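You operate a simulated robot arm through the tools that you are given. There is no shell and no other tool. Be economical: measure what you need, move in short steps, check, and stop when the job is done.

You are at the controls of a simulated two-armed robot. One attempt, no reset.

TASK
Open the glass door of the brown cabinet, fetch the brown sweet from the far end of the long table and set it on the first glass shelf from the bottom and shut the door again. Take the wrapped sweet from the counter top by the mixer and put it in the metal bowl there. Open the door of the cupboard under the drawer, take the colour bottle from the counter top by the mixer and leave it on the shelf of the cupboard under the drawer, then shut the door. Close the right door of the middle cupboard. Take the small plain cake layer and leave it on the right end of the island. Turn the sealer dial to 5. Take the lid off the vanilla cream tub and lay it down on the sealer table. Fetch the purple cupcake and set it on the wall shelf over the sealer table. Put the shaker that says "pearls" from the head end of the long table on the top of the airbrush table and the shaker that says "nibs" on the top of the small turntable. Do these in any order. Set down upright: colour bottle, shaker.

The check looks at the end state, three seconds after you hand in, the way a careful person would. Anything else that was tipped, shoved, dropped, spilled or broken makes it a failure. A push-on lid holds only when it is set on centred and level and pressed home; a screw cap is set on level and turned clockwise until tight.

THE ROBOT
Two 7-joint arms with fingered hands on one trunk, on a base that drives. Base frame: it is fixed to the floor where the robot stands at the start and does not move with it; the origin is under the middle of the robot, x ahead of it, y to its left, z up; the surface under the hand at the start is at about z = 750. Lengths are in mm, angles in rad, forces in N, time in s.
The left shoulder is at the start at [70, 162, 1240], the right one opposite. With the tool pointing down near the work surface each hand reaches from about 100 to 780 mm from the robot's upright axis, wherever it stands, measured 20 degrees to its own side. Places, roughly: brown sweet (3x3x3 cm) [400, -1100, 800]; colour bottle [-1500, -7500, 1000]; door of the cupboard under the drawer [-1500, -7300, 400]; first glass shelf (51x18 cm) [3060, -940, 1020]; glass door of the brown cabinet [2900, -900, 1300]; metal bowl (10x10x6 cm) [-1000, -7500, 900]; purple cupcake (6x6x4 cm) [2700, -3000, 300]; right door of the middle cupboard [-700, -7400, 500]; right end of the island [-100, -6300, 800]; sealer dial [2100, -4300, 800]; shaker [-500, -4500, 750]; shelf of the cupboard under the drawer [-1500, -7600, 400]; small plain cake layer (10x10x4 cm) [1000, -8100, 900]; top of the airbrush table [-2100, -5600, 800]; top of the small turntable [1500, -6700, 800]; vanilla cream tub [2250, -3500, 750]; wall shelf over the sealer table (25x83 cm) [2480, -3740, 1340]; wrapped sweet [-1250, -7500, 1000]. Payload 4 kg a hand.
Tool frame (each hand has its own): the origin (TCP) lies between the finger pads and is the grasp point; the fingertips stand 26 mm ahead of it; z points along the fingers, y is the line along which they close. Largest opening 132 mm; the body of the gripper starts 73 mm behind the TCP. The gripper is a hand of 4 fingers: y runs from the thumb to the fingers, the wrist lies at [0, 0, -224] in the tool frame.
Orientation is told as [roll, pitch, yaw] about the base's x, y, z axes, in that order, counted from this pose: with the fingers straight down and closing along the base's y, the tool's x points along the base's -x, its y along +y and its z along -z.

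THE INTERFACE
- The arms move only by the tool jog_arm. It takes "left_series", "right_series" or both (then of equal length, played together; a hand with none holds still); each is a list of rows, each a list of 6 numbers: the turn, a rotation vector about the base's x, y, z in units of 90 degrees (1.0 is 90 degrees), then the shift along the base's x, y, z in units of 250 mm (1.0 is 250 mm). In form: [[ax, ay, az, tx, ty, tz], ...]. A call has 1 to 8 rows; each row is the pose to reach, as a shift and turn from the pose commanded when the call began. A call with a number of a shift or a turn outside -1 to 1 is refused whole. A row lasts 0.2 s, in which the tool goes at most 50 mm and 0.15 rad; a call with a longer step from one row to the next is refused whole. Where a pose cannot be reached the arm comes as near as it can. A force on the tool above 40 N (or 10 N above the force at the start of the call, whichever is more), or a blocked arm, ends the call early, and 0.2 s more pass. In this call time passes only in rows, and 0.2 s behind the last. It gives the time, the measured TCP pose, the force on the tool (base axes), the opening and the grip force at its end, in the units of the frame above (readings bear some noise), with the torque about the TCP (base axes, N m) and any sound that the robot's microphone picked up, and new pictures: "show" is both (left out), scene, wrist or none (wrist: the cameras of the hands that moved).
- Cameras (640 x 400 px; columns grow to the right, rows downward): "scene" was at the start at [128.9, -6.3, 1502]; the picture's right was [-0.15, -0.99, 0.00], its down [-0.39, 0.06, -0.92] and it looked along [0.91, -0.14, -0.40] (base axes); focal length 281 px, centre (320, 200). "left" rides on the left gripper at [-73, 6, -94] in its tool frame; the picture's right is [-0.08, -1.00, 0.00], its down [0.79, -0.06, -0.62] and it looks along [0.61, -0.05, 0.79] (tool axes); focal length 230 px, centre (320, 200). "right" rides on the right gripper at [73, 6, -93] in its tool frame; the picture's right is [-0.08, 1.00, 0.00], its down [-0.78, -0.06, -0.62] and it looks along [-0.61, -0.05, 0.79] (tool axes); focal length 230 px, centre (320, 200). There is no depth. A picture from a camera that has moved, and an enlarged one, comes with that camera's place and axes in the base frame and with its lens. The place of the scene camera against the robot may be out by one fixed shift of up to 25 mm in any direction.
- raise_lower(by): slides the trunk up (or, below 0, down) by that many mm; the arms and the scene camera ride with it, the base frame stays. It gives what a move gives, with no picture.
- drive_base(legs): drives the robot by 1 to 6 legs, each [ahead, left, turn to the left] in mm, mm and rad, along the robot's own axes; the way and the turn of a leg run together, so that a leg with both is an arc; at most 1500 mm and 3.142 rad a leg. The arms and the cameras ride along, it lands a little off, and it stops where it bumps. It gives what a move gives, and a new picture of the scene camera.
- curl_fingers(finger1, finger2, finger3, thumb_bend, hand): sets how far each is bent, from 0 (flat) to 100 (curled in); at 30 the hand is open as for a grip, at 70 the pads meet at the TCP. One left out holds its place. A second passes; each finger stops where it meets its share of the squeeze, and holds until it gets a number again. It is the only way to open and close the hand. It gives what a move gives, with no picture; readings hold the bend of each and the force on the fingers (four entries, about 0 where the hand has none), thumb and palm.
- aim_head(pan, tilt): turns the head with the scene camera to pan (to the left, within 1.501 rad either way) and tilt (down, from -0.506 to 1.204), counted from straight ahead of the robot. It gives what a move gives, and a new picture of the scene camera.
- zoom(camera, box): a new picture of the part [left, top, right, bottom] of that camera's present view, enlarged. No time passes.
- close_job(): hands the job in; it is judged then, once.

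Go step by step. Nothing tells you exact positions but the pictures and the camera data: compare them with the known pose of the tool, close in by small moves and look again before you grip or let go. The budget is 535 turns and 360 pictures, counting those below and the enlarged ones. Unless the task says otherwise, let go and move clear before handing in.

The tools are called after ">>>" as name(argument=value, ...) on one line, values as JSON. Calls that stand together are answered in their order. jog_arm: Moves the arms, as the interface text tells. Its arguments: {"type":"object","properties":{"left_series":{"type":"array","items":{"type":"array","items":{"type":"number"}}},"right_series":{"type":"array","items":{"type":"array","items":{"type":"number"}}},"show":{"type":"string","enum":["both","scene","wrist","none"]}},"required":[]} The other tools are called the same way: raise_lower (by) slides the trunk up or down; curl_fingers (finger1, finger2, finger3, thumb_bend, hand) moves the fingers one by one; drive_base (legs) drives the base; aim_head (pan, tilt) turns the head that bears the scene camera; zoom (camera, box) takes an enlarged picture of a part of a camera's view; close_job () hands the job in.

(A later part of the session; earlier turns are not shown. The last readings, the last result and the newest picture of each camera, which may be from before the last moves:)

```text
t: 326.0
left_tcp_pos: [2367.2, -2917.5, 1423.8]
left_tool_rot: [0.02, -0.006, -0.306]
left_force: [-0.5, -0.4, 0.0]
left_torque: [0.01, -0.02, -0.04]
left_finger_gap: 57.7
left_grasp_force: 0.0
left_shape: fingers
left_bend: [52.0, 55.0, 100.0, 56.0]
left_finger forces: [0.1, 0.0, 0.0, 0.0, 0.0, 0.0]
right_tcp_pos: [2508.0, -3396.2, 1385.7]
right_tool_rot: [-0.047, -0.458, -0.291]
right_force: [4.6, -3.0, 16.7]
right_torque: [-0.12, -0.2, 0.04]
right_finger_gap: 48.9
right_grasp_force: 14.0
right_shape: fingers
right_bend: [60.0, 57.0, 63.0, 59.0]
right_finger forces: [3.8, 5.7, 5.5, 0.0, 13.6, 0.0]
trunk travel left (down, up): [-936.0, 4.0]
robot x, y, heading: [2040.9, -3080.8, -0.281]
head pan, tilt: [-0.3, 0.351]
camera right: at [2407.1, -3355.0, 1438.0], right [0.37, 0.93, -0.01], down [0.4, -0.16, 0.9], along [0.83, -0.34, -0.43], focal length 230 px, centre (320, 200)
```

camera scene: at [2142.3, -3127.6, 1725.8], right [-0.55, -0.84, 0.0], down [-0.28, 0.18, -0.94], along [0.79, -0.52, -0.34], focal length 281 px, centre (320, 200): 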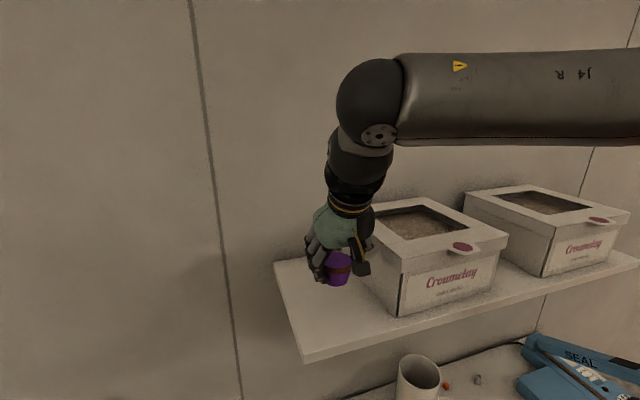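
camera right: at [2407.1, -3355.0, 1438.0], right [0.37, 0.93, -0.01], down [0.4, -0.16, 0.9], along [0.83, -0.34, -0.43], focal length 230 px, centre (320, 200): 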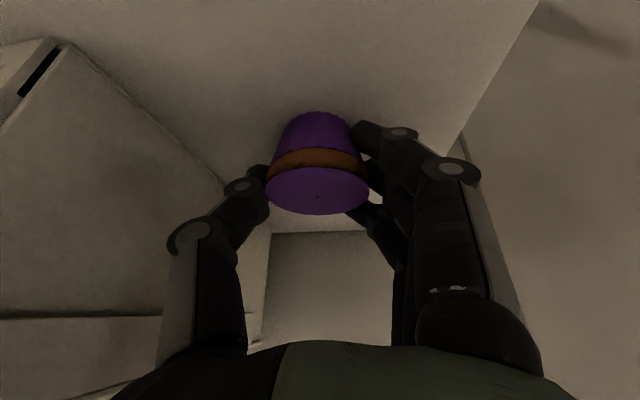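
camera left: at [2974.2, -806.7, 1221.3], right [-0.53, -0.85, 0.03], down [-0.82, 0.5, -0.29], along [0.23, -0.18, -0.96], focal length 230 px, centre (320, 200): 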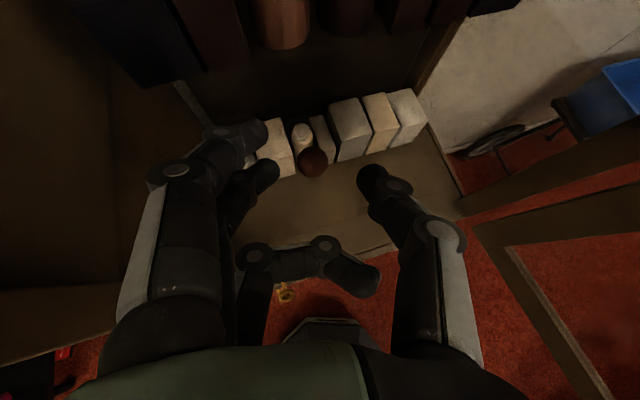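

>>> curl_fingers(hand="right", finger1=46, finger2=46, finger3=46, thumb_bend=51)

>>> jog_arm(right_series=[[0, 0, 0, 0, 0.0, 0.08], [0, 0, 0, 0, 0.0, 0.2], [0, 0, 0, 0.0, 0.0, 0.34]], show="wrist")

```text
t: 327.0
left_tcp_pos: [2365.8, -2917.5, 1424.1]
left_tool_rot: [0.022, -0.005, -0.304]
left_force: [0.3, 0.2, -0.3]
left_torque: [0.04, 0.0, -0.04]
left_finger_gap: 57.7
left_grasp_force: 0.1
left_shape: fingers
left_bend: [52.0, 55.0, 100.0, 56.0]
left_finger forces: [0.0, 0.0, 0.0, 0.1, 0.0, 0.0]
right_tcp_pos: [2504.0, -3396.8, 1382.4]
right_tool_rot: [-0.047, -0.45, -0.293]
right_force: [-0.4, -2.6, 7.5]
right_torque: [0.17, 0.03, 0.07]
right_finger_gap: 66.7
right_grasp_force: 4.0
right_shape: fingers
right_bend: [52.0, 46.0, 46.0, 51.0]
right_finger forces: [7.5, 0.1, 0.1, 0.0, 0.0, 0.1]
trunk travel left (down, up): [-936.0, 4.0]
robot x, y, heading: [2040.8, -3080.5, -0.278]
head pan, tilt: [-0.3, 0.351]
```

```text
t: 327.8
left_tcp_pos: [2366.5, -2917.2, 1423.1]
left_tool_rot: [0.018, -0.004, -0.305]
left_force: [-0.4, 0.5, 0.7]
left_torque: [-0.02, 0.01, -0.02]
left_finger_gap: 57.6
left_grasp_force: 0.1
left_shape: fingers
left_bend: [52.0, 55.0, 100.0, 56.0]
left_finger forces: [0.1, 0.1, 0.0, 0.0, 0.0, 0.0]
right_tcp_pos: [2505.8, -3397.2, 1467.6]
right_tool_rot: [-0.049, -0.446, -0.291]
right_force: [-0.7, -0.3, 0.3]
right_torque: [0.0, 0.0, -0.02]
right_finger_gap: 74.9
right_grasp_force: 0.0
right_shape: fingers
right_bend: [46.0, 46.0, 46.0, 51.0]
right_finger forces: [0.0, 0.1, 0.1, 0.0, 0.0, 0.0]
trunk travel left (down, up): [-936.0, 4.0]
robot x, y, heading: [2041.4, -3075.6, -0.281]
head pan, tilt: [-0.3, 0.351]
camera right: at [2406.4, -3355.9, 1520.2], right [0.37, 0.93, -0.01], down [0.41, -0.16, 0.9], along [0.83, -0.34, -0.44], focal length 230 px, centre (320, 200)
```

right: 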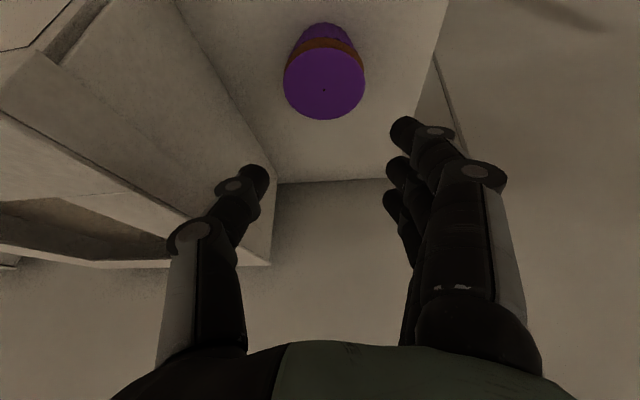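

The purple cupcake stands on the shelf. I back off, lower the trunk and move along to the tub.

>>> drive_base(legs=[[-200, 0, 0], [0, -330, 0]])

>>> raise_lower(by=-217)

>>> aim_head(pan=-0.2, tilt=0.7)

```text
t: 331.2
left_tcp_pos: [2083.5, -3173.0, 1423.1]
left_tool_rot: [0.018, -0.005, -0.302]
left_force: [-0.3, 0.0, -0.7]
left_torque: [-0.02, 0.02, 0.02]
left_finger_gap: 57.5
left_grasp_force: 0.2
left_shape: fingers
left_bend: [52.0, 55.0, 100.0, 56.0]
left_finger forces: [0.0, 0.0, 0.0, 0.0, 0.1, 0.0]
right_tcp_pos: [2223.3, -3652.6, 1466.5]
right_tool_rot: [-0.049, -0.45, -0.288]
right_force: [-0.4, 0.2, -0.8]
right_torque: [-0.01, 0.01, -0.01]
right_finger_gap: 75.0
right_grasp_force: 0.1
right_shape: fingers
right_bend: [46.0, 46.0, 46.0, 51.0]
right_finger forces: [0.0, 0.0, 0.1, 0.0, 0.0, 0.0]
trunk travel left (down, up): [-936.0, 4.0]
robot x, y, heading: [1763.6, -3337.5, -0.274]
head pan, tilt: [-0.3, 0.351]
camera scene: at [1871.7, -3389.7, 1724.6], right [-0.55, -0.84, 0.0], down [-0.29, 0.19, -0.94], along [0.79, -0.51, -0.34], focal length 281 px, centre (320, 200)
```

scene: 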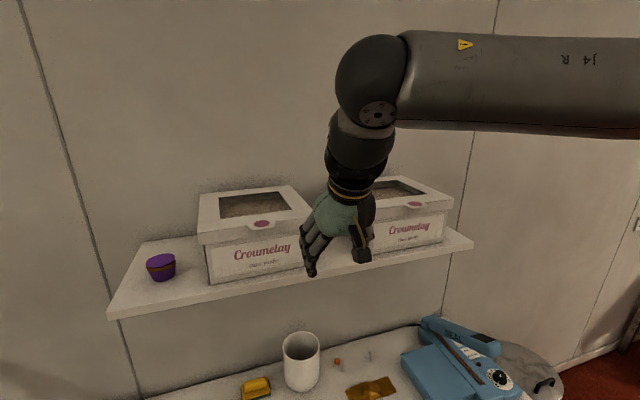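

```text
t: 333.5
left_tcp_pos: [2082.5, -3176.6, 1206.3]
left_tool_rot: [0.018, -0.005, -0.301]
left_force: [-0.4, -0.1, -0.3]
left_torque: [0.0, -0.01, -0.01]
left_finger_gap: 57.7
left_grasp_force: 0.1
left_shape: fingers
left_bend: [52.0, 55.0, 100.0, 56.0]
left_finger forces: [0.0, 0.0, 0.0, 0.1, 0.0, 0.0]
right_tcp_pos: [2223.1, -3655.4, 1250.4]
right_tool_rot: [-0.048, -0.45, -0.289]
right_force: [-0.2, 0.4, -0.2]
right_torque: [0.02, 0.02, 0.02]
right_finger_gap: 75.0
right_grasp_force: 0.1
right_shape: fingers
right_bend: [46.0, 46.0, 46.0, 51.0]
right_finger forces: [0.0, 0.0, 0.0, 0.1, 0.0, 0.1]
trunk travel left (down, up): [-719.0, 221.0]
robot x, y, heading: [1760.1, -3337.7, -0.28]
head pan, tilt: [-0.3, 0.351]
```

```text
t: 334.3
left_tcp_pos: [2083.7, -3176.0, 1207.0]
left_tool_rot: [0.019, -0.004, -0.301]
left_force: [0.6, 0.9, -1.0]
left_torque: [0.01, 0.02, 0.0]
left_finger_gap: 57.7
left_grasp_force: 0.2
left_shape: fingers
left_bend: [52.0, 55.0, 100.0, 56.0]
left_finger forces: [0.1, 0.1, 0.0, 0.0, 0.1, 0.1]
right_tcp_pos: [2222.7, -3655.0, 1250.7]
right_tool_rot: [-0.049, -0.451, -0.288]
right_force: [0.4, 0.2, -0.4]
right_torque: [-0.03, 0.02, 0.02]
right_finger_gap: 75.1
right_grasp_force: 0.1
right_shape: fingers
right_bend: [46.0, 46.0, 46.0, 51.0]
right_finger forces: [0.0, 0.0, 0.0, 0.1, 0.0, 0.0]
trunk travel left (down, up): [-719.0, 221.0]
robot x, y, heading: [1761.6, -3335.9, -0.276]
head pan, tilt: [-0.201, 0.7]
camera scene: at [1868.6, -3381.9, 1476.2], right [-0.46, -0.89, 0.0], down [-0.57, 0.3, -0.77], along [0.68, -0.35, -0.64], focal length 281 px, centre (320, 200)
```

scene: 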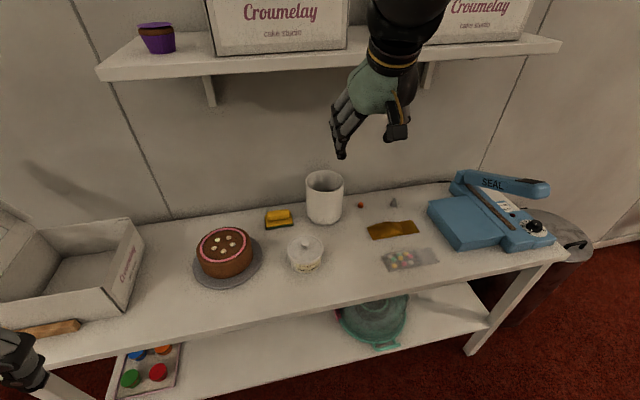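

>>> zoom(camera="scene", box=[240, 200, 370, 290])

>>> zoom(camera="scene", box=[420, 160, 580, 260])

```text
4.44 times, centred on (305, 245) of scene
camera zoom: at [1868.6, -3381.9, 1476.2], right [-0.46, -0.89, 0.0], down [-0.57, 0.3, -0.77], along [0.68, -0.35, -0.64], focal length 1250 px, centre (387, 0)
```

zoom: 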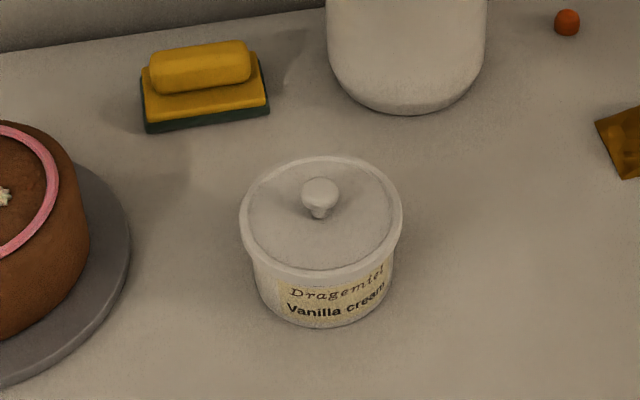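

```text
4.00 times, centred on (500, 210) of scene
camera zoom: at [1868.6, -3381.9, 1476.2], right [-0.46, -0.89, 0.0], down [-0.57, 0.3, -0.77], along [0.68, -0.35, -0.64], focal length 1125 px, centre (-400, 160)
```

zoom: 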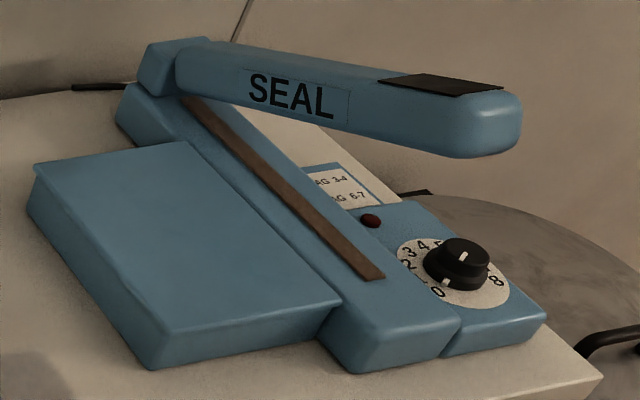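

The lid has a knob on top, centre about [2388,-3596], knob top z≈845. I set the right hand vertical and low in front of the shelf, then close in.

>>> jog_arm(right_series=[[0.026, 0.092, 0, -0.02, 0, -0.12], [0.052, 0.184, 0, -0.04, 0, -0.26], [0.078, 0.275, 0, -0.06, 0, -0.42], [0.078, 0.275, 0, -0.08, 0.02, -0.6], [0.078, 0.275, 0, -0.1, 0.03, -0.78], [0.078, 0.275, 0, -0.12, 0.03, -0.96]], show="none")

>>> curl_fingers(hand="right", finger1=54, finger2=54, finger3=54, thumb_bend=54)

>>> drive_base(legs=[[180, 100, 0]])

```text
t: 335.7
left_tcp_pos: [2083.1, -3177.0, 1207.7]
left_tool_rot: [0.021, -0.002, -0.302]
left_force: [-0.6, -1.1, 0.7]
left_torque: [0.0, 0.0, -0.04]
left_finger_gap: 57.5
left_grasp_force: 0.0
left_shape: fingers
left_bend: [52.0, 55.0, 100.0, 56.0]
left_finger forces: [0.0, 0.1, 0.0, 0.0, 0.1, 0.0]
right_tcp_pos: [2193.2, -3648.2, 1010.4]
right_tool_rot: [-0.054, 0.0, -0.288]
right_force: [-0.5, -0.2, 1.1]
right_torque: [0.0, 0.02, 0.0]
right_finger_gap: 74.9
right_grasp_force: 0.0
right_shape: fingers
right_bend: [46.0, 46.0, 46.0, 51.0]
right_finger forces: [0.0, 0.0, 0.1, 0.1, 0.1, 0.0]
right hand out of reach, approached as far as the arm can: row 1, 2, 3, 4
trunk travel left (down, up): [-719.0, 221.0]
robot x, y, heading: [1756.1, -3332.9, -0.274]
head pan, tilt: [-0.201, 0.7]
```

```text
t: 336.7
left_tcp_pos: [2082.7, -3176.3, 1207.0]
left_tool_rot: [0.021, -0.005, -0.302]
left_force: [-0.6, -0.5, 0.6]
left_torque: [0.01, 0.04, 0.01]
left_finger_gap: 57.5
left_grasp_force: 0.0
left_shape: fingers
left_bend: [52.0, 55.0, 100.0, 56.0]
left_finger forces: [0.0, 0.0, 0.1, 0.1, 0.0, 0.1]
right_tcp_pos: [2193.0, -3647.4, 1011.0]
right_tool_rot: [-0.055, -0.001, -0.286]
right_force: [0.1, 1.1, -0.2]
right_torque: [0.01, -0.01, 0.0]
right_finger_gap: 58.4
right_grasp_force: 0.0
right_shape: fingers
right_bend: [54.0, 54.0, 54.0, 54.0]
right_finger forces: [0.0, 0.0, 0.1, 0.0, 0.1, 0.0]
trunk travel left (down, up): [-719.0, 221.0]
robot x, y, heading: [1756.7, -3337.2, -0.28]
head pan, tilt: [-0.201, 0.7]
```

```text
t: 338.1
left_tcp_pos: [2226.6, -3143.0, 1208.6]
left_tool_rot: [0.021, -0.008, -0.308]
left_force: [-0.7, -0.2, 0.2]
left_torque: [-0.01, -0.02, -0.01]
left_finger_gap: 57.5
left_grasp_force: 0.0
left_shape: fingers
left_bend: [52.0, 55.0, 100.0, 56.0]
left_finger forces: [0.1, 0.0, 0.0, 0.0, 0.1, 0.0]
right_tcp_pos: [2329.2, -3611.4, 1010.0]
right_tool_rot: [-0.058, 0.002, -0.28]
right_force: [0.4, -0.4, 0.9]
right_torque: [0.01, -0.01, -0.01]
right_finger_gap: 58.3
right_grasp_force: 0.2
right_shape: fingers
right_bend: [54.0, 54.0, 54.0, 54.0]
right_finger forces: [0.0, 0.0, 0.0, 0.1, 0.0, 0.0]
trunk travel left (down, up): [-719.0, 221.0]
robot x, y, heading: [1906.0, -3303.1, -0.281]
head pan, tilt: [-0.201, 0.7]
stopped in leg 1: the robot was blocked; the commanded pose is now the measured one
camera scene: at [2009.3, -3346.9, 1477.0], right [-0.46, -0.89, 0.0], down [-0.57, 0.3, -0.77], along [0.68, -0.36, -0.64], focal length 281 px, centre (320, 200)
```

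scene: 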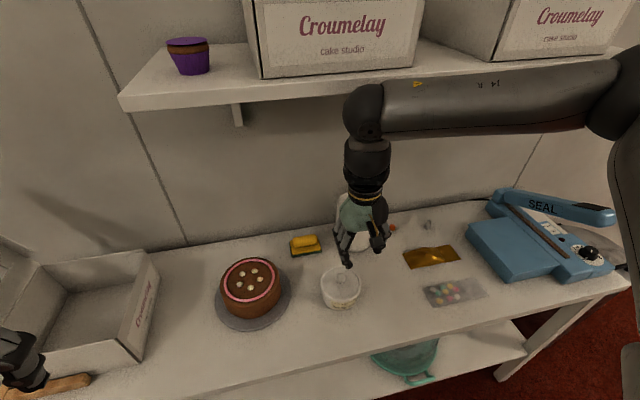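

>>> jog_arm(right_series=[[0, 0, 0, 0.08, 0.01, -0.12], [0, 0, 0, 0.16, 0.02, -0.24], [0, 0, 0, 0.21, 0.025, -0.36]], show="wrist")

```text
t: 338.9
left_tcp_pos: [2231.7, -3141.1, 1207.1]
left_tool_rot: [0.019, -0.004, -0.306]
left_force: [0.5, 0.0, 0.5]
left_torque: [0.04, -0.03, -0.02]
left_finger_gap: 57.3
left_grasp_force: 0.2
left_shape: fingers
left_bend: [52.0, 55.0, 100.0, 56.0]
left_finger forces: [0.0, 0.0, 0.0, 0.0, 0.0, 0.1]
right_tcp_pos: [2343.4, -3642.3, 945.8]
right_tool_rot: [-0.055, 0.006, -0.281]
right_force: [0.4, 0.1, 0.5]
right_torque: [0.02, -0.01, 0.01]
right_finger_gap: 58.1
right_grasp_force: 0.0
right_shape: fingers
right_bend: [54.0, 54.0, 54.0, 54.0]
right_finger forces: [0.0, 0.1, 0.1, 0.0, 0.0, 0.0]
right hand out of reach, approached as far as the arm can: row 1, 2, 3
trunk travel left (down, up): [-719.0, 221.0]
robot x, y, heading: [1906.8, -3301.8, -0.281]
head pan, tilt: [-0.201, 0.7]
camera right: at [2275.9, -3609.9, 1039.9], right [0.35, 0.94, -0.06], down [0.75, -0.24, 0.62], along [0.56, -0.26, -0.79], focal length 230 px, centre (320, 200)
```

right: 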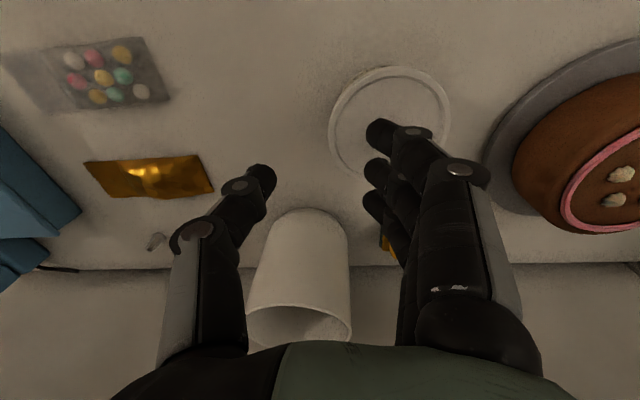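

>>> drive_base(legs=[[8, 52, 0]])

>>> zoom(camera="right", box=[160, 20, 560, 270])

```text
t: 339.9
left_tcp_pos: [2254.6, -3098.7, 1206.5]
left_tool_rot: [0.025, -0.004, -0.308]
left_force: [-0.1, -0.9, -1.6]
left_torque: [0.07, 0.0, -0.01]
left_finger_gap: 57.7
left_grasp_force: 0.1
left_shape: fingers
left_bend: [52.0, 55.0, 100.0, 56.0]
left_finger forces: [0.1, 0.1, 0.0, 0.0, 0.0, 0.1]
right_tcp_pos: [2362.3, -3599.6, 943.6]
right_tool_rot: [-0.053, 0.007, -0.284]
right_force: [-0.5, -0.5, -0.2]
right_torque: [0.03, -0.01, 0.02]
right_finger_gap: 58.1
right_grasp_force: 0.1
right_shape: fingers
right_bend: [54.0, 54.0, 54.0, 54.0]
right_finger forces: [0.0, 0.0, 0.0, 0.0, 0.0, 0.0]
trunk travel left (down, up): [-719.0, 221.0]
robot x, y, heading: [1932.0, -3251.0, -0.278]
head pan, tilt: [-0.201, 0.7]
camera scene: at [2038.4, -3304.8, 1476.0], right [-0.46, -0.89, 0.0], down [-0.57, 0.3, -0.76], along [0.68, -0.35, -0.64], focal length 281 px, centre (320, 200)
```

scene: 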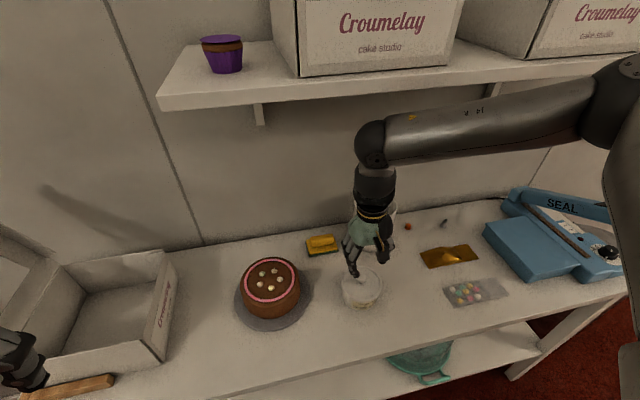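

```text
1.60 times, centred on (360, 145) of right
camera zoom: at [2297.2, -3567.5, 1038.2], right [0.35, 0.93, -0.05], down [0.75, -0.25, 0.61], along [0.56, -0.26, -0.79], focal length 368 px, centre (256, 288)
```

zoom: 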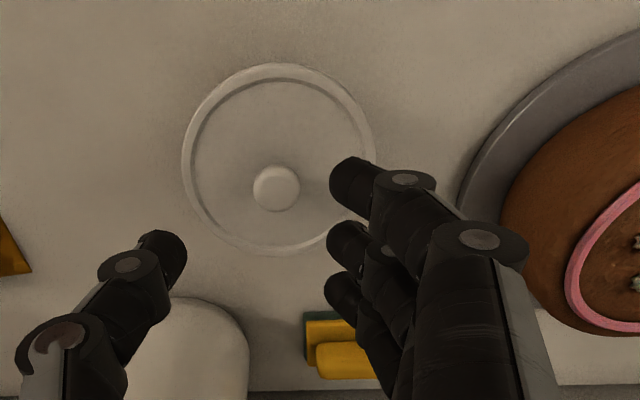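

The knob is at about [2371,-3595]. I nudge the base and lower with the trunk.

>>> drive_base(legs=[[8, 8, 0]])

>>> raise_lower(by=-68)

>>> zoom(camera="right", box=[160, 20, 560, 270])

```text
t: 340.6
left_tcp_pos: [2263.8, -3090.0, 1207.4]
left_tool_rot: [0.018, -0.005, -0.307]
left_force: [-0.6, -0.6, 0.0]
left_torque: [-0.02, -0.04, 0.0]
left_finger_gap: 57.4
left_grasp_force: 0.1
left_shape: fingers
left_bend: [52.0, 55.0, 100.0, 56.0]
left_finger forces: [0.0, 0.0, 0.1, 0.0, 0.1, 0.1]
right_tcp_pos: [2371.7, -3589.8, 945.2]
right_tool_rot: [-0.056, 0.005, -0.282]
right_force: [0.2, 0.0, -0.5]
right_torque: [-0.01, -0.02, -0.01]
right_finger_gap: 58.2
right_grasp_force: 0.2
right_shape: fingers
right_bend: [54.0, 54.0, 54.0, 54.0]
right_finger forces: [0.0, 0.0, 0.0, 0.0, 0.0, 0.0]
trunk travel left (down, up): [-719.0, 221.0]
robot x, y, heading: [1939.7, -3247.5, -0.285]
head pan, tilt: [-0.201, 0.7]
camera scene: at [2047.3, -3293.9, 1476.4], right [-0.46, -0.89, 0.0], down [-0.57, 0.3, -0.77], along [0.68, -0.36, -0.64], focal length 281 px, centre (320, 200)
```

scene: 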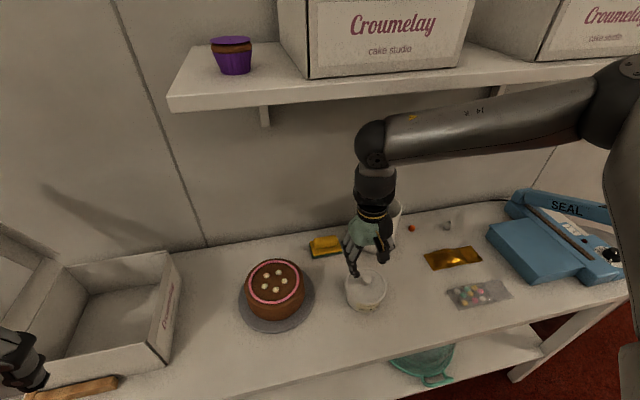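

```text
t: 341.7
left_tcp_pos: [2265.2, -3089.1, 1138.4]
left_tool_rot: [0.019, -0.005, -0.307]
left_force: [-0.4, 0.6, 0.3]
left_torque: [0.0, 0.0, 0.01]
left_finger_gap: 57.4
left_grasp_force: 0.1
left_shape: fingers
left_bend: [52.0, 55.0, 100.0, 56.0]
left_finger forces: [0.0, 0.0, 0.0, 0.0, 0.0, 0.0]
right_tcp_pos: [2373.7, -3589.6, 877.3]
right_tool_rot: [-0.055, 0.004, -0.284]
right_force: [-1.8, 0.2, 10.4]
right_torque: [0.36, -0.2, 0.02]
right_finger_gap: 57.7
right_grasp_force: 5.8
right_shape: fingers
right_bend: [54.0, 54.0, 55.0, 54.0]
right_finger forces: [1.5, 3.4, 5.9, 0.1, 0.0, 0.0]
trunk travel left (down, up): [-651.0, 289.0]
robot x, y, heading: [1938.3, -3249.1, -0.286]
head pan, tilt: [-0.201, 0.7]
```

```text
1.60 times, centred on (360, 145) of right
camera zoom: at [2307.7, -3558.1, 972.0], right [0.35, 0.93, -0.06], down [0.75, -0.25, 0.61], along [0.56, -0.26, -0.79], focal length 368 px, centre (256, 288)
```

zoom: 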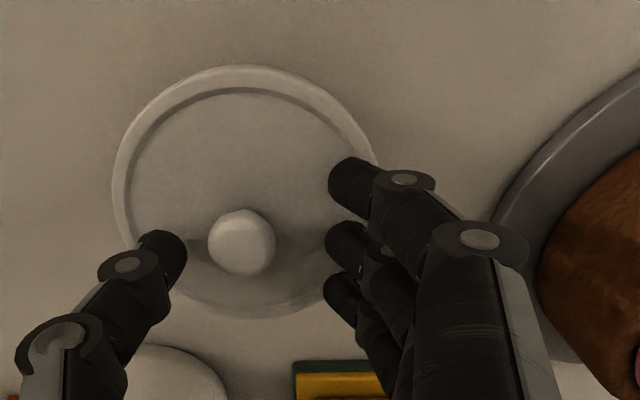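

Fingers already touch the lid. I ease up 4 mm and close on the knob.

>>> raise_lower(by=4)

>>> curl_fingers(hand="right", finger1=66, finger2=72, finger3=66, thumb_bend=70)

>>> zoom(camera="right", box=[160, 20, 560, 270])

```text
t: 342.2
left_tcp_pos: [2265.8, -3090.3, 1142.4]
left_tool_rot: [0.02, -0.004, -0.306]
left_force: [-0.7, -0.6, 0.6]
left_torque: [0.0, 0.0, 0.02]
left_finger_gap: 57.7
left_grasp_force: 0.1
left_shape: fingers
left_bend: [52.0, 55.0, 100.0, 56.0]
left_finger forces: [0.0, 0.0, 0.1, 0.0, 0.0, 0.0]
right_tcp_pos: [2373.1, -3590.1, 879.5]
right_tool_rot: [-0.059, 0.008, -0.283]
right_force: [0.3, 0.8, -0.2]
right_torque: [0.02, -0.01, 0.03]
right_finger_gap: 57.8
right_grasp_force: 0.0
right_shape: fingers
right_bend: [54.0, 54.0, 54.0, 54.0]
right_finger forces: [0.0, 0.1, 0.0, 0.1, 0.1, 0.1]
trunk travel left (down, up): [-655.0, 285.0]
robot x, y, heading: [1937.9, -3251.5, -0.284]
head pan, tilt: [-0.201, 0.7]
```

```text
t: 343.2
left_tcp_pos: [2265.5, -3089.4, 1142.1]
left_tool_rot: [0.018, -0.005, -0.307]
left_force: [0.4, -0.3, -0.3]
left_torque: [0.02, -0.04, 0.02]
left_finger_gap: 57.6
left_grasp_force: 0.0
left_shape: fingers
left_bend: [52.0, 55.0, 100.0, 56.0]
left_finger forces: [0.0, 0.0, 0.0, 0.0, 0.0, 0.0]
right_tcp_pos: [2374.5, -3590.4, 881.4]
right_tool_rot: [-0.056, 0.009, -0.283]
right_force: [0.2, 0.3, -1.0]
right_torque: [0.02, 0.02, 0.0]
right_finger_gap: 24.8
right_grasp_force: 6.2
right_shape: fingers
right_bend: [66.0, 67.0, 66.0, 67.0]
right_finger forces: [0.0, 6.4, 0.0, 0.0, 5.7, 0.1]
trunk travel left (down, up): [-655.0, 285.0]
robot x, y, heading: [1937.0, -3245.8, -0.282]
head pan, tilt: [-0.201, 0.7]
```

```text
1.60 times, centred on (360, 145) of right
camera zoom: at [2308.0, -3558.7, 974.9], right [0.35, 0.93, -0.06], down [0.75, -0.25, 0.61], along [0.56, -0.26, -0.79], focal length 368 px, centre (256, 288)
```

zoom: 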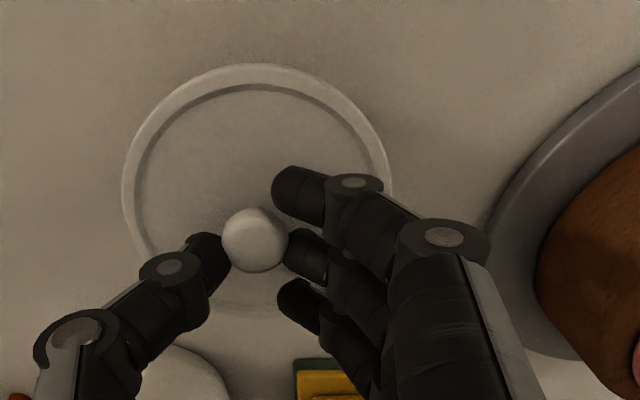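

>>> curl_fingers(hand="right", finger2=80, thumb_bend=78)

>>> raise_lower(by=25)

>>> zoom(camera="scene", box=[300, 180, 460, 320])

```text
t: 344.2
left_tcp_pos: [2265.4, -3090.3, 1142.6]
left_tool_rot: [0.02, -0.004, -0.307]
left_force: [0.3, 0.4, -0.1]
left_torque: [-0.01, 0.02, 0.0]
left_finger_gap: 57.5
left_grasp_force: 0.1
left_shape: fingers
left_bend: [52.0, 55.0, 100.0, 56.0]
left_finger forces: [0.1, 0.0, 0.1, 0.1, 0.0, 0.0]
right_tcp_pos: [2373.2, -3589.9, 879.7]
right_tool_rot: [-0.058, 0.008, -0.283]
right_force: [-0.3, -0.5, 1.9]
right_torque: [0.09, -0.06, 0.01]
right_finger_gap: 20.6
right_grasp_force: 11.6
right_shape: fingers
right_bend: [66.0, 68.0, 66.0, 70.0]
right_finger forces: [0.0, 11.4, 0.0, 0.0, 11.1, 0.0]
trunk travel left (down, up): [-655.0, 285.0]
robot x, y, heading: [1939.2, -3247.3, -0.282]
head pan, tilt: [-0.201, 0.7]
```

```text
t: 344.9
left_tcp_pos: [2265.9, -3089.6, 1167.6]
left_tool_rot: [0.019, -0.003, -0.307]
left_force: [-0.6, 0.2, 0.1]
left_torque: [0.02, -0.01, -0.02]
left_finger_gap: 57.5
left_grasp_force: 0.1
left_shape: fingers
left_bend: [52.0, 55.0, 100.0, 56.0]
left_finger forces: [0.0, 0.0, 0.0, 0.1, 0.0, 0.0]
right_tcp_pos: [2373.8, -3590.5, 904.8]
right_tool_rot: [-0.058, 0.01, -0.281]
right_force: [0.2, 0.5, -2.4]
right_torque: [0.0, -0.01, 0.0]
right_finger_gap: 19.4
right_grasp_force: 11.0
right_shape: fingers
right_bend: [66.0, 66.0, 66.0, 72.0]
right_finger forces: [0.5, 11.2, 0.0, 0.0, 10.2, 0.0]
trunk travel left (down, up): [-680.0, 260.0]
robot x, y, heading: [1936.5, -3247.2, -0.279]
head pan, tilt: [-0.201, 0.7]
```

```text
2.86 times, centred on (380, 250) of scene
camera zoom: at [2050.1, -3294.2, 1437.0], right [-0.46, -0.89, 0.0], down [-0.57, 0.3, -0.76], along [0.68, -0.35, -0.64], focal length 803 px, centre (149, 57)
```

zoom: 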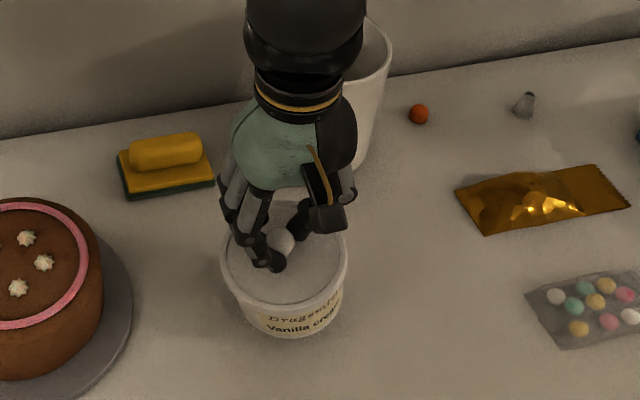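

>>> raise_lower(by=50)

>>> zoom(camera="scene", box=[300, 180, 460, 320])

```text
t: 345.9
left_tcp_pos: [2266.0, -3089.3, 1216.4]
left_tool_rot: [0.018, -0.003, -0.307]
left_force: [0.1, 0.0, -0.3]
left_torque: [0.02, 0.03, -0.04]
left_finger_gap: 57.6
left_grasp_force: 0.1
left_shape: fingers
left_bend: [52.0, 55.0, 100.0, 56.0]
left_finger forces: [0.0, 0.1, 0.1, 0.1, 0.0, 0.0]
right_tcp_pos: [2373.8, -3590.8, 953.9]
right_tool_rot: [-0.058, 0.008, -0.282]
right_force: [-0.8, -0.7, -2.8]
right_torque: [-0.03, -0.03, -0.01]
right_finger_gap: 19.4
right_grasp_force: 10.8
right_shape: fingers
right_bend: [66.0, 66.0, 66.0, 72.0]
right_finger forces: [0.5, 11.1, 0.0, 0.0, 10.2, 0.0]
trunk travel left (down, up): [-730.0, 210.0]
robot x, y, heading: [1935.7, -3247.5, -0.285]
head pan, tilt: [-0.201, 0.7]
```

```text
2.86 times, centred on (380, 250) of scene
camera zoom: at [2050.0, -3294.2, 1487.0], right [-0.46, -0.89, 0.0], down [-0.57, 0.3, -0.76], along [0.68, -0.35, -0.64], focal length 803 px, centre (149, 57)
```

zoom: 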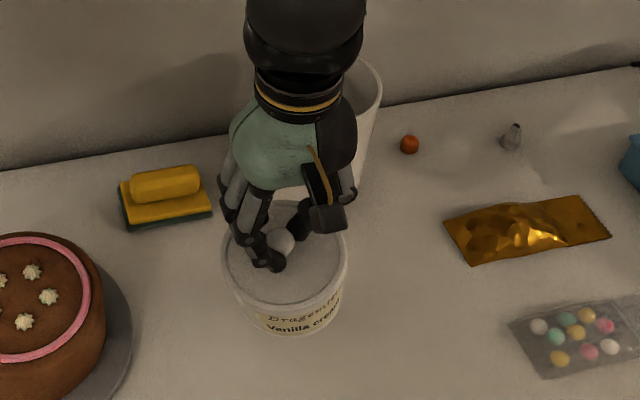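

The tub comes up with its push-on lid, so the left hand must hold the tub. I back off with it and bring in the left hand from the side.

>>> drive_base(legs=[[-230, 0, 0]])

>>> curl_fingers(hand="left", finger1=30, finger2=30, finger3=30, thumb_bend=30)

>>> jog_arm(left_series=[[0, 0, -0.09, 0, 0, 0], [0, 0, -0.18, 0, 0, 0], [0, 0, -0.27, 0, 0, 0], [0, 0, -0.36, 0, 0, 0], [0, 0, -0.45, 0, 0, 0], [0, 0, -0.54, 0, 0, 0], [0, 0, -0.62, 0, 0, 0]], show="scene")

```text
t: 347.6
left_tcp_pos: [2046.1, -3025.2, 1216.5]
left_tool_rot: [0.02, -0.001, -0.306]
left_force: [0.4, -0.9, 0.4]
left_torque: [0.0, 0.01, 0.0]
left_finger_gap: 57.6
left_grasp_force: 0.1
left_shape: fingers
left_bend: [52.0, 55.0, 100.0, 56.0]
left_finger forces: [0.0, 0.1, 0.0, 0.0, 0.0, 0.1]
right_tcp_pos: [2153.5, -3524.8, 955.6]
right_tool_rot: [-0.056, 0.008, -0.283]
right_force: [-0.1, 0.5, -1.9]
right_torque: [0.01, 0.0, -0.01]
right_finger_gap: 19.3
right_grasp_force: 10.9
right_shape: fingers
right_bend: [66.0, 66.0, 66.0, 72.0]
right_finger forces: [0.6, 11.2, 0.1, 0.0, 10.2, 0.0]
trunk travel left (down, up): [-730.0, 210.0]
robot x, y, heading: [1719.5, -3181.5, -0.279]
head pan, tilt: [-0.201, 0.7]
camera scene: at [1829.8, -3230.5, 1486.9], right [-0.46, -0.89, 0.0], down [-0.57, 0.3, -0.76], along [0.68, -0.35, -0.65], focal length 281 px, centre (320, 200)
```

scene: 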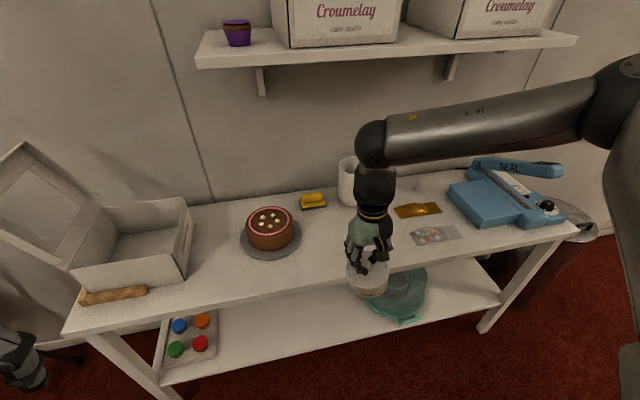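

```text
t: 348.6
left_tcp_pos: [2044.9, -3025.3, 1217.0]
left_tool_rot: [0.018, -0.002, -0.307]
left_force: [0.5, -0.2, -0.5]
left_torque: [0.0, 0.0, -0.01]
left_finger_gap: 135.9
left_grasp_force: 0.0
left_shape: fingers
left_bend: [30.0, 30.0, 30.0, 30.0]
left_finger forces: [0.0, 0.0, 0.0, 0.0, 0.0, 0.0]
right_tcp_pos: [2154.9, -3525.8, 954.6]
right_tool_rot: [-0.055, 0.008, -0.285]
right_force: [0.7, -0.6, -1.7]
right_torque: [0.03, 0.0, -0.02]
right_finger_gap: 19.3
right_grasp_force: 10.5
right_shape: fingers
right_bend: [66.0, 66.0, 66.0, 72.0]
right_finger forces: [0.5, 11.0, 0.0, 0.1, 10.2, 0.0]
trunk travel left (down, up): [-730.0, 210.0]
robot x, y, heading: [1716.0, -3185.4, -0.28]
head pan, tilt: [-0.201, 0.7]
```

```text
t: 350.2
left_tcp_pos: [2045.6, -3026.3, 1219.0]
left_tool_rot: [0.02, -0.005, -1.285]
left_force: [-0.4, -0.4, -0.6]
left_torque: [0.02, 0.0, 0.0]
left_finger_gap: 135.7
left_grasp_force: 0.0
left_shape: fingers
left_bend: [30.0, 30.0, 30.0, 30.0]
left_finger forces: [0.1, 0.1, 0.0, 0.0, 0.0, 0.1]
right_tcp_pos: [2153.5, -3525.7, 954.4]
right_tool_rot: [-0.055, 0.009, -0.283]
right_force: [0.9, -0.9, -2.1]
right_torque: [0.02, -0.01, 0.02]
right_finger_gap: 19.3
right_grasp_force: 10.9
right_shape: fingers
right_bend: [66.0, 66.0, 66.0, 72.0]
right_finger forces: [0.4, 11.1, 0.0, 0.1, 10.2, 0.0]
trunk travel left (down, up): [-730.0, 210.0]
robot x, y, heading: [1717.1, -3185.4, -0.283]
head pan, tilt: [-0.201, 0.7]
camera scene: at [1828.6, -3230.0, 1487.1], right [-0.46, -0.89, 0.0], down [-0.57, 0.3, -0.76], along [0.68, -0.35, -0.64], focal length 281 px, centre (320, 200)
```

scene: 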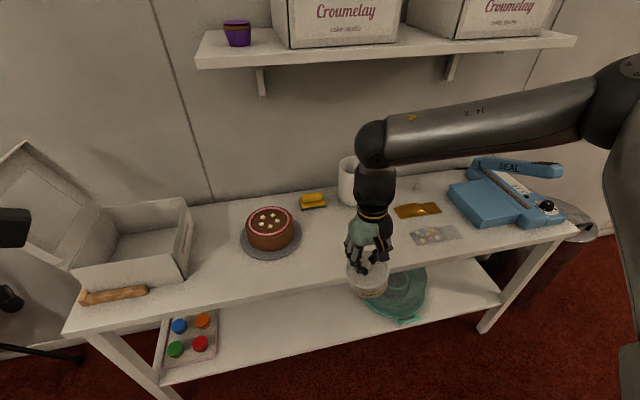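

>>> jog_arm(left_series=[[-0.086, -0.025, 0, 0.02, -0.05, -0.05], [-0.172, -0.05, 0, 0.04, -0.1, -0.1], [-0.258, -0.075, 0, 0.06, -0.15, -0.15], [-0.344, -0.1, 0, 0.08, -0.2, -0.2], [-0.43, -0.125, 0, 0.1, -0.25, -0.3], [-0.516, -0.15, 0, 0.12, -0.3, -0.4], [-0.6, -0.175, 0, 0.13, -0.35, -0.5], [-0.686, -0.2, 0, 0.14, -0.4, -0.6]], show="none")

>>> jog_arm(left_series=[[-0.086, -0.025, 0, 0.02, -0.12, -0.15], [-0.172, -0.05, 0, 0.04, -0.24, -0.3], [-0.258, -0.075, 0, 0.06, -0.36, -0.45], [-0.28, -0.08, 0, 0.08, -0.5, -0.6], [-0.28, -0.08, 0, 0.1, -0.65, -0.7]], show="both")

```text
t: 352.0
left_tcp_pos: [2190.9, -3192.4, 1168.7]
left_tool_rot: [0.074, -1.143, -1.345]
left_force: [-0.1, 1.3, -0.8]
left_torque: [-0.15, -0.02, -0.01]
left_finger_gap: 136.5
left_grasp_force: 0.2
left_shape: fingers
left_bend: [30.0, 30.0, 30.0, 30.0]
left_finger forces: [0.0, 0.0, 0.0, 0.0, 0.0, 0.1]
left hand out of reach, approached as far as the arm can: row 1, 2, 3, 4, 5, 6, 7, 8
right_tcp_pos: [2153.5, -3526.6, 954.4]
right_tool_rot: [-0.056, 0.008, -0.281]
right_force: [0.5, -0.4, -2.4]
right_torque: [0.03, -0.05, 0.03]
right_finger_gap: 19.0
right_grasp_force: 11.0
right_shape: fingers
right_bend: [66.0, 66.0, 66.0, 72.0]
right_finger forces: [0.6, 11.2, 0.1, 0.0, 10.3, 0.0]
trunk travel left (down, up): [-730.0, 210.0]
robot x, y, heading: [1717.2, -3186.3, -0.281]
head pan, tilt: [-0.201, 0.7]
```

```text
refused: row 4 steps farther than a row can; nothing moved
```

>>> jog_arm(left_series=[[-0.06, -0.017, 0, -0.05, -0.08, -0.14], [-0.12, -0.034, 0, -0.1, -0.16, -0.28], [-0.18, -0.05, 0, -0.15, -0.24, -0.42], [-0.24, -0.068, 0, -0.2, -0.32, -0.56], [-0.26, -0.075, 0, -0.25, -0.4, -0.7], [-0.26, -0.075, 0, -0.3, -0.5, -0.84], [-0.26, -0.075, 0, -0.34, -0.6, -0.97]], show="both")

```text
t: 353.6
left_tcp_pos: [2236.5, -3481.8, 1060.5]
left_tool_rot: [-0.616, -1.486, -0.624]
left_force: [16.1, 2.4, -2.5]
left_torque: [0.18, -0.17, 0.58]
left_finger_gap: 115.3
left_grasp_force: 0.0
left_shape: fingers
left_bend: [30.0, 30.0, 30.0, 36.0]
left_finger forces: [0.0, 0.1, 0.0, 0.0, 0.0, 0.0]
left hand out of reach, approached as far as the arm can: row 1, 2, 3, 4, 5, 6, 7
right_tcp_pos: [2143.7, -3530.3, 951.6]
right_tool_rot: [-0.069, 0.028, -0.286]
right_force: [-17.2, -2.8, 1.0]
right_torque: [0.24, -1.95, 0.02]
right_finger_gap: 19.1
right_grasp_force: 11.5
right_shape: fingers
right_bend: [65.0, 66.0, 66.0, 72.0]
right_finger forces: [1.1, 11.1, 0.1, 0.0, 10.5, 0.0]
trunk travel left (down, up): [-730.0, 210.0]
robot x, y, heading: [1715.7, -3185.2, -0.281]
head pan, tilt: [-0.201, 0.7]
stopped in row 7 (right hand): the force on the tool passed its limit at 45 N (the readings are from after the stop); the commanded pose is now the measured one
camera scene: at [1825.9, -3230.1, 1487.4], right [-0.46, -0.89, 0.0], down [-0.57, 0.3, -0.77], along [0.68, -0.35, -0.64], focal length 281 px, centre (320, 200)
camera left: at [2214.3, -3395.2, 1140.2], right [-0.94, -0.33, 0.13], down [-0.31, 0.6, -0.74], along [0.17, -0.73, -0.66], focal length 230 px, centre (320, 200)
```

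scene: 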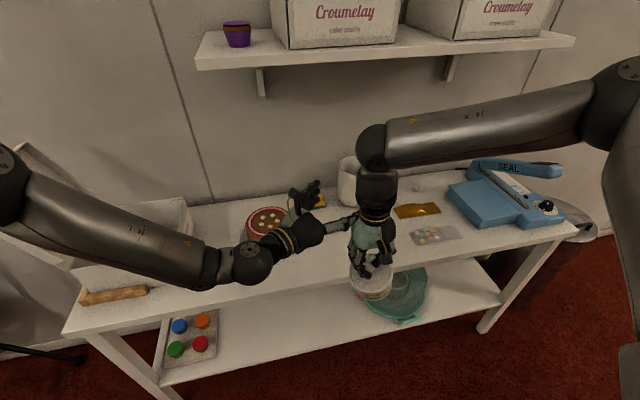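
left: 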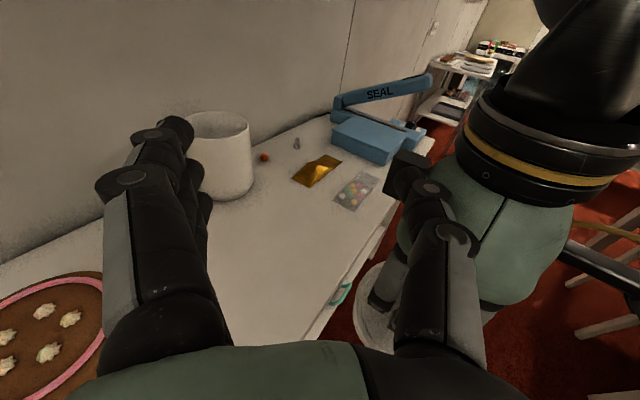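

>>> jog_arm(left_series=[[0, 0, 0, 0.05, 0.15, 0], [0, 0, 0, 0.05, 0.32, 0], [0, 0, 0, 0.03, 0.5, 0]], show="none")

>>> jog_arm(right_series=[[0, 0, 0, 0.05, 0, 0.18], [0, 0, 0, 0.1, 0.0, 0.36], [0, 0, 0, 0.15, 0.0, 0.54], [0, 0, 0, 0.2, 0, 0.7]], show="both")

```text
t: 354.4
left_tcp_pos: [2281.1, -3404.0, 1093.3]
left_tool_rot: [-0.71, -1.463, -0.547]
left_force: [0.0, 0.3, 0.8]
left_torque: [0.03, 0.01, -0.01]
left_finger_gap: 136.0
left_grasp_force: 0.0
left_shape: fingers
left_bend: [30.0, 30.0, 30.0, 30.0]
left_finger forces: [0.0, 0.0, 0.0, 0.1, 0.0, 0.0]
left hand out of reach, approached as far as the arm can: row 1, 2, 3
right_tcp_pos: [2146.2, -3528.5, 951.6]
right_tool_rot: [-0.071, 0.025, -0.286]
right_force: [0.2, -0.5, -2.1]
right_torque: [-0.02, -0.01, 0.0]
right_finger_gap: 19.0
right_grasp_force: 11.2
right_shape: fingers
right_bend: [65.0, 66.0, 66.0, 72.0]
right_finger forces: [1.0, 10.9, 0.1, 0.1, 10.5, 0.0]
trunk travel left (down, up): [-730.0, 210.0]
robot x, y, heading: [1714.4, -3184.9, -0.277]
head pan, tilt: [-0.201, 0.7]
```

```text
t: 355.4
left_tcp_pos: [2280.1, -3404.2, 1093.7]
left_tool_rot: [-0.694, -1.463, -0.559]
left_force: [-1.2, -0.2, -0.4]
left_torque: [0.03, -0.01, 0.02]
left_finger_gap: 135.8
left_grasp_force: 0.1
left_shape: fingers
left_bend: [30.0, 30.0, 30.0, 30.0]
left_finger forces: [0.0, 0.0, 0.0, 0.1, 0.0, 0.0]
right_tcp_pos: [2159.9, -3543.9, 1107.5]
right_tool_rot: [-0.061, 0.019, -0.287]
right_force: [-0.5, 0.7, -1.8]
right_torque: [0.0, -0.03, 0.01]
right_finger_gap: 19.1
right_grasp_force: 11.2
right_shape: fingers
right_bend: [65.0, 66.0, 66.0, 72.0]
right_finger forces: [0.9, 10.8, 0.0, 0.0, 10.2, 0.1]
right hand out of reach, approached as far as the arm can: row 2, 3, 4
trunk travel left (down, up): [-730.0, 210.0]
robot x, y, heading: [1718.6, -3182.9, -0.279]
head pan, tilt: [-0.201, 0.7]
camera scene: at [1828.2, -3229.5, 1487.1], right [-0.46, -0.89, 0.0], down [-0.57, 0.3, -0.77], along [0.68, -0.35, -0.64], focal length 281 px, centre (320, 200)
camera right: at [2095.2, -3512.7, 1202.7], right [0.35, 0.93, -0.06], down [0.76, -0.25, 0.6], along [0.55, -0.26, -0.79], focal length 230 px, centre (320, 200)
```

scene: 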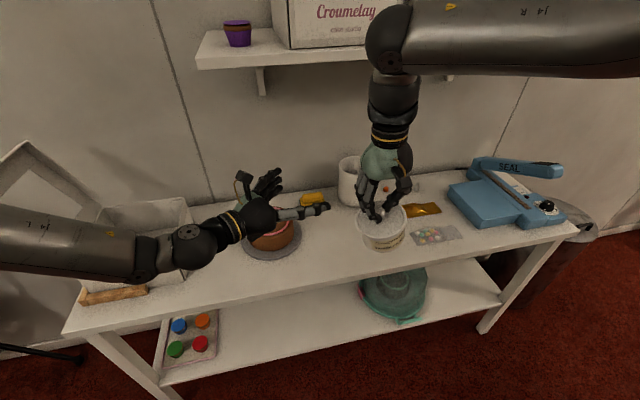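
right: 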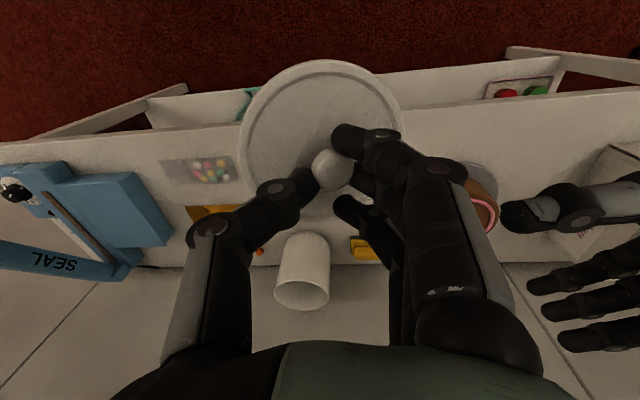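

The left arm can't get there. I'll swap roles: set the tub back, hold it from the right side with the right hand, and pull the knob with the left. First I restore the left hand to vertical.

>>> jog_arm(left_series=[[0.085, 0.028, 0, -0.02, 0.1, 0.05], [0.17, 0.056, 0, -0.05, 0.2, 0.1], [0.255, 0.085, 0, -0.08, 0.3, 0.15], [0.34, 0.113, 0, -0.12, 0.4, 0.2], [0.425, 0.141, 0, -0.16, 0.5, 0.25], [0.51, 0.17, 0, -0.2, 0.6, 0.3], [0.595, 0.198, 0, -0.24, 0.7, 0.35], [0.68, 0.226, 0, -0.28, 0.8, 0.4]], show="none")

>>> jog_arm(left_series=[[0.085, 0.028, 0.06, -0.05, 0.1, 0.0], [0.17, 0.056, 0.12, -0.1, 0.2, 0.0], [0.21, 0.07, 0.19, -0.15, 0.3, 0.0], [0.21, 0.07, 0.27, -0.2, 0.4, 0], [0.21, 0.07, 0.35, -0.25, 0.45, 0]], show="none")

>>> raise_lower(by=-150)

```text
t: 357.2
left_tcp_pos: [2210.5, -3204.6, 1191.0]
left_tool_rot: [-0.024, -0.374, -1.19]
left_force: [1.0, -0.2, 0.3]
left_torque: [0.04, -0.02, 0.02]
left_finger_gap: 136.1
left_grasp_force: 0.1
left_shape: fingers
left_bend: [30.0, 30.0, 30.0, 30.0]
left_finger forces: [0.0, 0.0, 0.0, 0.1, 0.0, 0.0]
right_tcp_pos: [2161.3, -3545.5, 1107.5]
right_tool_rot: [-0.06, 0.02, -0.287]
right_force: [1.0, -0.5, -2.2]
right_torque: [0.02, -0.02, -0.04]
right_finger_gap: 18.9
right_grasp_force: 11.4
right_shape: fingers
right_bend: [65.0, 66.0, 66.0, 72.0]
right_finger forces: [1.0, 10.8, 0.1, 0.0, 10.3, 0.1]
trunk travel left (down, up): [-730.0, 210.0]
robot x, y, heading: [1718.1, -3186.4, -0.282]
head pan, tilt: [-0.201, 0.7]
```

```text
refused: row 1 steps farther than a row can; nothing moved
```

```text
t: 358.9
left_tcp_pos: [2210.6, -3204.7, 1040.5]
left_tool_rot: [-0.024, -0.376, -1.192]
left_force: [0.3, 0.9, 0.5]
left_torque: [0.05, 0.0, 0.04]
left_finger_gap: 136.0
left_grasp_force: 0.0
left_shape: fingers
left_bend: [30.0, 30.0, 30.0, 30.0]
left_finger forces: [0.0, 0.1, 0.0, 0.0, 0.0, 0.0]
right_tcp_pos: [2161.4, -3544.3, 956.8]
right_tool_rot: [-0.06, 0.019, -0.287]
right_force: [-0.1, 0.2, -2.1]
right_torque: [0.02, 0.01, -0.01]
right_finger_gap: 19.0
right_grasp_force: 11.2
right_shape: fingers
right_bend: [65.0, 66.0, 66.0, 72.0]
right_finger forces: [1.1, 10.9, 0.0, 0.1, 10.3, 0.0]
trunk travel left (down, up): [-580.0, 360.0]
robot x, y, heading: [1716.8, -3182.4, -0.281]
head pan, tilt: [-0.201, 0.7]
```

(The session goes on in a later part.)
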